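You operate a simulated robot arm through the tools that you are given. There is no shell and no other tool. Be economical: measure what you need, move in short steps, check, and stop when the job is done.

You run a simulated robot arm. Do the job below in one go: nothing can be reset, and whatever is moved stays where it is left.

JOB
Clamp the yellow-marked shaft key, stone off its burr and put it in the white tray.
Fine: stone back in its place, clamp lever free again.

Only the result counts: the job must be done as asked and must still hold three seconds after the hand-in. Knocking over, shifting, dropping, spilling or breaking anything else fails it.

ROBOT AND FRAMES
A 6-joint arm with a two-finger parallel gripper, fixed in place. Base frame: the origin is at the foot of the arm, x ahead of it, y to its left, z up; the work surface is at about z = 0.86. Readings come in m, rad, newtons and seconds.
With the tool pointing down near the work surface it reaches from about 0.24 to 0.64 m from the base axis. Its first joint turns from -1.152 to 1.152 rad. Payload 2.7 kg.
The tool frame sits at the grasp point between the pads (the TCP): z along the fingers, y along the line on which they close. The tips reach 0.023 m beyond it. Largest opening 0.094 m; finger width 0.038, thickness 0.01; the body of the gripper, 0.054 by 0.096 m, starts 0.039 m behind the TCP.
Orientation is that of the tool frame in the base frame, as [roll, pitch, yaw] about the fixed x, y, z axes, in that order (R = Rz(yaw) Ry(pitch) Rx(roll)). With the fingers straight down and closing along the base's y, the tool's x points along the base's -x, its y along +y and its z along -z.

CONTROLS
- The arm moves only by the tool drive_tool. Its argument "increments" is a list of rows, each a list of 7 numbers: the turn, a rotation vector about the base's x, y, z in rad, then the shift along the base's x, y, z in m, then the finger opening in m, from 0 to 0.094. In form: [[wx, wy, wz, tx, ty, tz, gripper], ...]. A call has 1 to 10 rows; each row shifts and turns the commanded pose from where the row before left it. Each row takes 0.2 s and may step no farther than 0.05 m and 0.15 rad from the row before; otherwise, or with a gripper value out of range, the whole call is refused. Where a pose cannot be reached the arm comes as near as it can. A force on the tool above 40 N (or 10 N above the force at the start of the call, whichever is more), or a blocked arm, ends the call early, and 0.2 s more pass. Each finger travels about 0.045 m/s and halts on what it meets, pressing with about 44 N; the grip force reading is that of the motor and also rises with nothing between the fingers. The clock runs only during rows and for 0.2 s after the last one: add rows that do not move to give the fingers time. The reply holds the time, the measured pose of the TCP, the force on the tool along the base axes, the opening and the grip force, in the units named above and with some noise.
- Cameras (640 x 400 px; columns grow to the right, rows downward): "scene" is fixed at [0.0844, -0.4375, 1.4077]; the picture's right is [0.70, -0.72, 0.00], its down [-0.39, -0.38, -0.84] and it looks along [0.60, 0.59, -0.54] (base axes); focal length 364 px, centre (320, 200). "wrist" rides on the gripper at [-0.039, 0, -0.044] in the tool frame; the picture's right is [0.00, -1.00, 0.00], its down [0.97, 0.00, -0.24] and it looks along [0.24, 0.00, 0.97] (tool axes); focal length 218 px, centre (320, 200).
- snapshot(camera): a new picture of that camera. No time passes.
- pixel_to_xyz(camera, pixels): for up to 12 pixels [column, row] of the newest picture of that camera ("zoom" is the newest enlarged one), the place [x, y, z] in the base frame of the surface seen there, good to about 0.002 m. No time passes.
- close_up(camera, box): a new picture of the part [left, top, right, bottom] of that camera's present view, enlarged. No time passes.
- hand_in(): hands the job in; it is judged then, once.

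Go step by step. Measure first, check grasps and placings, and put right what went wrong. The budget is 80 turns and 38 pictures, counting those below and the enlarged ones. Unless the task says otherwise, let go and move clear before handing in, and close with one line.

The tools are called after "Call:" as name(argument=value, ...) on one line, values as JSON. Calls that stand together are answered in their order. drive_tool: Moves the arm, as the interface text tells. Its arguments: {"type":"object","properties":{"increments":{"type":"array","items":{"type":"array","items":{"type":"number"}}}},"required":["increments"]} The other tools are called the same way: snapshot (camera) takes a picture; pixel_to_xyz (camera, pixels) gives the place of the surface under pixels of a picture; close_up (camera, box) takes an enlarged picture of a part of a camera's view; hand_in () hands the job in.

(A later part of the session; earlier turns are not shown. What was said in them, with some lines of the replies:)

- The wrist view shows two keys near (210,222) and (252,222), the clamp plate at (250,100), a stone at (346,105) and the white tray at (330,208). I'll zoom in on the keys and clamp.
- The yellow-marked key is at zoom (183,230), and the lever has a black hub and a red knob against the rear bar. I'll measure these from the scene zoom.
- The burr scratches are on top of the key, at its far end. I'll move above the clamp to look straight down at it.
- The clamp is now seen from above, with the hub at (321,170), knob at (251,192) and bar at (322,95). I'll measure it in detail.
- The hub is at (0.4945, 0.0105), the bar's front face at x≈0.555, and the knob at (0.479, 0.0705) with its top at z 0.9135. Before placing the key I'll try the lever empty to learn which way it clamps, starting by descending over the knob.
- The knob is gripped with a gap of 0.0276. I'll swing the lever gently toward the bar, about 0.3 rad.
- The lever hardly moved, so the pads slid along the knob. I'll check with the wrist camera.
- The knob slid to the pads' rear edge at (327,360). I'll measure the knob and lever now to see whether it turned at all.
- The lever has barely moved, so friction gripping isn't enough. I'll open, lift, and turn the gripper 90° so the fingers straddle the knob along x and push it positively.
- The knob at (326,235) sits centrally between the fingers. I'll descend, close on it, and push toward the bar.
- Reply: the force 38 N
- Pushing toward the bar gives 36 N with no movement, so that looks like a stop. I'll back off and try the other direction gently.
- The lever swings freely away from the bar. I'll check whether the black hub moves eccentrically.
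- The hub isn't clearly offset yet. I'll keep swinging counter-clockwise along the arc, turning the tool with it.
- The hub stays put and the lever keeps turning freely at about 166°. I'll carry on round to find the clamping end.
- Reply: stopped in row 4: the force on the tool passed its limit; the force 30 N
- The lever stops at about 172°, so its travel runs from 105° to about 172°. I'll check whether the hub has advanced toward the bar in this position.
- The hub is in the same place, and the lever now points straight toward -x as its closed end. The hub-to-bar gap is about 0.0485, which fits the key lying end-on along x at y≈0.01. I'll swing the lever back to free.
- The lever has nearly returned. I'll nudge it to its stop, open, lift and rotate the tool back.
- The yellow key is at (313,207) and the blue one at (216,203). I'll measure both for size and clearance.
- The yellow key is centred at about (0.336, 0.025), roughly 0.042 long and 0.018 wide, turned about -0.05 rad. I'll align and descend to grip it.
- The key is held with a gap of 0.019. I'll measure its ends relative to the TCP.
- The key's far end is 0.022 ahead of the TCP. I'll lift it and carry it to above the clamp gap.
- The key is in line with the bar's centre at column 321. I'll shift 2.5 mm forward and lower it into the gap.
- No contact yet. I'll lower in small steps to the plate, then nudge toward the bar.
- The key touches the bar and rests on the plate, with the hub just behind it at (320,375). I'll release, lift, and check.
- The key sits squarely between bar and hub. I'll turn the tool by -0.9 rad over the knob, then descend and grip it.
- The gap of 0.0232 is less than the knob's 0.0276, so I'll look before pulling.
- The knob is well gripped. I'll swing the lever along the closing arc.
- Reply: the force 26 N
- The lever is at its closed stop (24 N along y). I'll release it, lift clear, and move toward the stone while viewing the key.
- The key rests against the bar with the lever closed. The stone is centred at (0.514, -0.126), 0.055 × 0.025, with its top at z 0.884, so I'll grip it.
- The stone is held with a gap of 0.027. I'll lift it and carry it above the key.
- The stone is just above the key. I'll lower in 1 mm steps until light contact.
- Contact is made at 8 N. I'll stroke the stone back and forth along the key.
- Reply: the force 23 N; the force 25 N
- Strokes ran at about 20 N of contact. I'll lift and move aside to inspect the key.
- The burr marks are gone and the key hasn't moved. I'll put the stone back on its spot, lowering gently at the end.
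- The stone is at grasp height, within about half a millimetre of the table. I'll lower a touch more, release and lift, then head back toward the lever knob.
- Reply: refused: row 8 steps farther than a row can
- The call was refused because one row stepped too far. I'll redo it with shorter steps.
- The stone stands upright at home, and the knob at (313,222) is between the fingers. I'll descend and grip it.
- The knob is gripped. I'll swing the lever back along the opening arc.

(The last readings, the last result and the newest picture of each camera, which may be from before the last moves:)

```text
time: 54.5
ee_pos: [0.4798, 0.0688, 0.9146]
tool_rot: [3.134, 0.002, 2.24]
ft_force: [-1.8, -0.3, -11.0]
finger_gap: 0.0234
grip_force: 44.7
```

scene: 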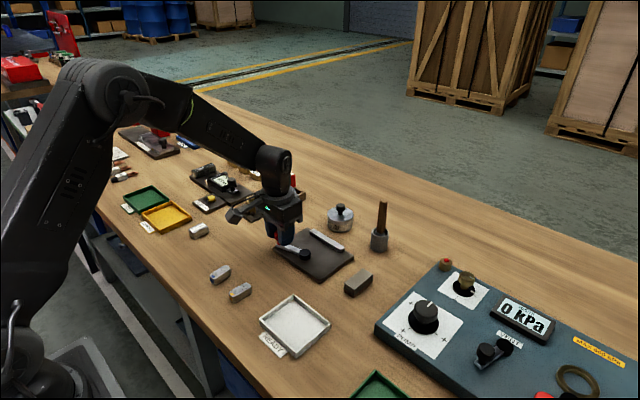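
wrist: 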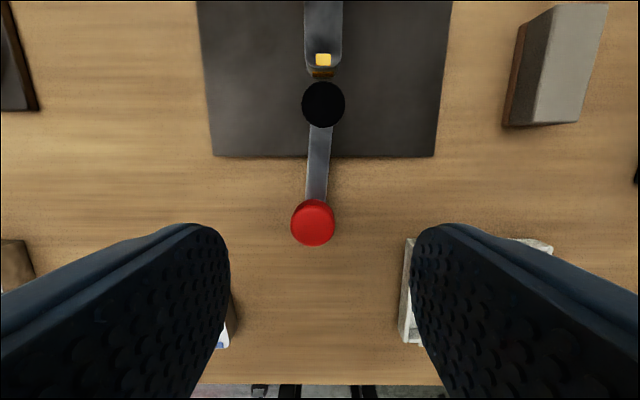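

Lever should be back at the free stop. I'll release, lift, and rotate back while moving over the key.

Call:
drive_tool(increments=[[0, 0, 0, 0, 0, 0, 0.05], [0, 0, 0, 0, 0, 0, 0.06], [0, 0, 0, 0, 0, 0.035, 0.06], [0, 0, 0.15, 0, 0, 0.035, 0.06], [0, 0, 0.15, 0, -0.02, 0, 0.06], [0, 0, 0.15, 0, -0.02, 0, 0.06], [0, 0, 0.15, 0.01, -0.01, 0, 0.06], [0, 0, 0.15, 0.01, -0.008, 0, 0.06], [0, 0, 0.15, 0.01, 0, 0, 0.05], [0, 0, 0, 0, 0, 0, 0.04]])

Call:
snapshot(camera="wrist")

```text
time: 56.7
ee_pos: [0.5092, 0.012, 0.9857]
tool_rot: [3.136, 0.002, -3.139]
ft_force: [-0.1, 0.0, -0.3]
finger_gap: 0.0402
grip_force: 0.0
```

```text
5 pictures are left
```

wrist: 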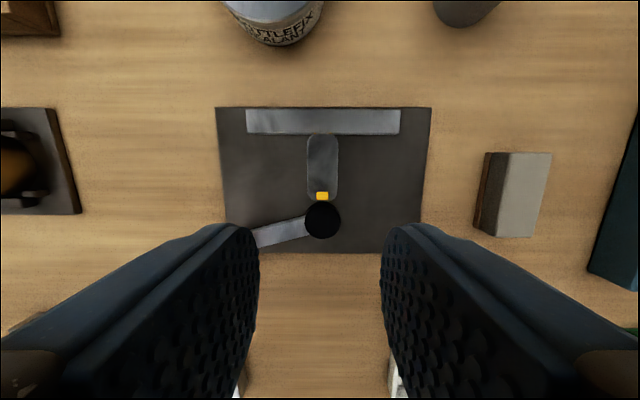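

The lever is free again and the key is still in its seat. I'll descend over it and grip.

Call:
drive_tool(increments=[[0, 0, 0, 0.0248, -0.002, 0, 0.04], [0, 0, 0, 0, 0, -0.035, 0.04], [0, 0, 0, 0, 0, -0.035, 0.04], [0, 0, 0, 0, 0, -0.017, 0.04], [0, 0, 0, 0, 0, 0, 0.04], [0, 0, 0, 0, 0, 0, 0.01], [0, 0, 0, 0, 0, 0, 0.01], [0, 0, 0, 0, 0, 0, 0.01], [0, 0, 0, 0, 0, 0, 0.01]])

```text
time: 58.7
ee_pos: [0.5341, 0.0093, 0.8989]
tool_rot: [3.137, 0.002, 3.142]
ft_force: [-0.6, 0.7, -0.4]
finger_gap: 0.0189
grip_force: 44.3
```

The key is gripped with a gap of 0.019. I'll lift it and carry it over the white tray.

Call:
drive_tool(increments=[[0, 0, 0, 0, 0, 0.03, 0.01], [0, 0, 0, 0, 0, 0.04, 0.01], [0, 0, 0, -0.035, -0.023, 0, 0.01], [0, 0, 0, -0.035, -0.023, 0, 0.01], [0, 0, 0, -0.035, -0.023, 0, 0.01], [0, 0, 0, -0.035, -0.023, 0, 0.01], [0, 0, 0, -0.037, -0.023, 0, 0.01], [0, 0, 0, 0, 0, 0, 0.01], [0, 0, 0, 0, 0, -0.03, 0.01], [0, 0, 0, 0, 0, 0, 0.01]])

Call:
snapshot(camera="wrist")

```text
time: 60.9
ee_pos: [0.3568, -0.1045, 0.9369]
tool_rot: [3.135, 0.003, -3.141]
ft_force: [-0.1, 0.5, -0.8]
finger_gap: 0.0189
grip_force: 44.2
```

```text
4 pictures are left
```

wrist: 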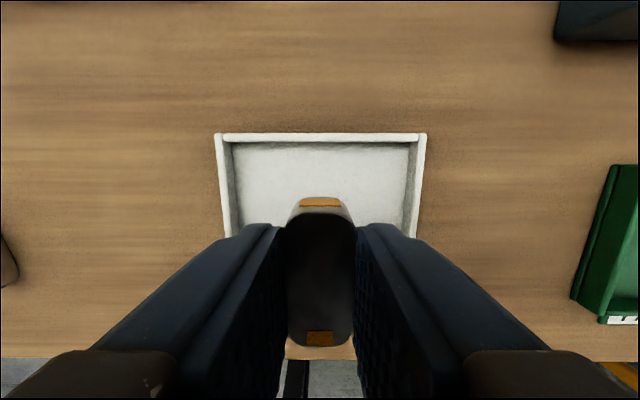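

The key is centred over the tray. I'll lower it to the floor.

Call:
drive_tool(increments=[[0, 0, 0, 0, 0, -0.025, 0.01], [0, 0, 0, 0, 0, -0.013, 0.01], [0, 0, 0, 0, 0, -0.003, 0.01], [0, 0, 0, 0, 0, -0.0015, 0.01], [0, 0, 0, 0, 0, 0, 0.01]])

```text
time: 62.1
ee_pos: [0.3572, -0.1041, 0.8961]
tool_rot: [3.135, 0.002, -3.141]
ft_force: [0.0, 0.1, -1.2]
finger_gap: 0.0194
grip_force: 43.4
```

Call:
drive_tool(increments=[[0, 0, 0, 0, 0, -0.001, 0.01], [0, 0, 0, 0, 0, -0.001, 0.01], [0, 0, 0, 0, 0, -0.001, 0.01], [0, 0, 0, 0, 0, 0, 0.01]])

```text
time: 63.1
ee_pos: [0.3573, -0.1055, 0.8929]
tool_rot: [3.133, 0.003, -3.14]
ft_force: [0.3, 0.7, -0.9]
finger_gap: 0.019
grip_force: 44.4
```

Call:
drive_tool(increments=[[0, 0, 0, 0, 0, -0.0007, 0.01], [0, 0, 0, 0, 0, -0.0007, 0.01], [0, 0, 0, 0, 0, 0, 0.01]])

```text
time: 63.9
ee_pos: [0.3571, -0.1055, 0.8919]
tool_rot: [3.135, 0.005, -3.141]
ft_force: [-4.4, -0.4, 18.7]
finger_gap: 0.0191
grip_force: 44.3
```

The key is on the tray floor (18.7 N upward). I'll ease up, release and move clear.

Call:
drive_tool(increments=[[0, 0, 0, 0, 0, 0.0008, 0.01], [0, 0, 0, 0, 0, 0, 0.035], [0, 0, 0, 0, 0, 0, 0.035], [0, 0, 0, 0, 0, 0.03, 0.035], [0, 0, 0, 0, 0, 0.04, 0.035], [0, 0, 0, 0, 0, 0.045, 0.035], [0, 0, 0, 0, 0.02, 0.045, 0.035], [0, 0, 0, 0, 0, 0, 0.035]])

Call:
snapshot(camera="wrist")

Call:
close_up(camera="scene", box=[190, 200, 400, 360])

```text
time: 65.7
ee_pos: [0.3575, -0.0856, 1.0522]
tool_rot: [3.133, 0.002, -3.141]
ft_force: [-0.1, -0.4, -1.1]
finger_gap: 0.0351
grip_force: 0.1
```

```text
3 pictures are left
```

wrist: 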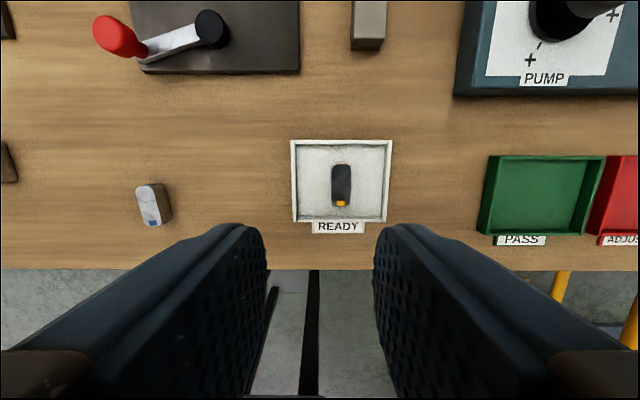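

```text
2.50 times, centred on (295, 280) of scene
```

zoom: 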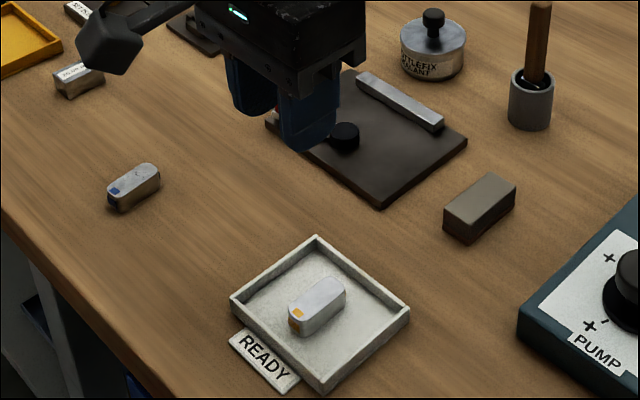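

The key lies smooth in the white tray, and the stone matches its original pixels at zoom (480,208). I'll verify the lever and stone positions numerically.

Call:
pixel_to_xyz(camera="wrist", pixels=[[118, 35], [211, 28], [368, 38], [366, 10]])

```text
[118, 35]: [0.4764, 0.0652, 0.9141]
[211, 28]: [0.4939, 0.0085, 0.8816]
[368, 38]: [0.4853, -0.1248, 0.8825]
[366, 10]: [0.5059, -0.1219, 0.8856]
```

The lever is back at its starting angle within measurement error, and the stone is home. Handing in.

Call:
hand_in()

```text
The job is handed in.
```

I clamped the yellow-marked key, stoned off its burr and put it in the white tray. The stone is back in its place and the clamp lever is free again.
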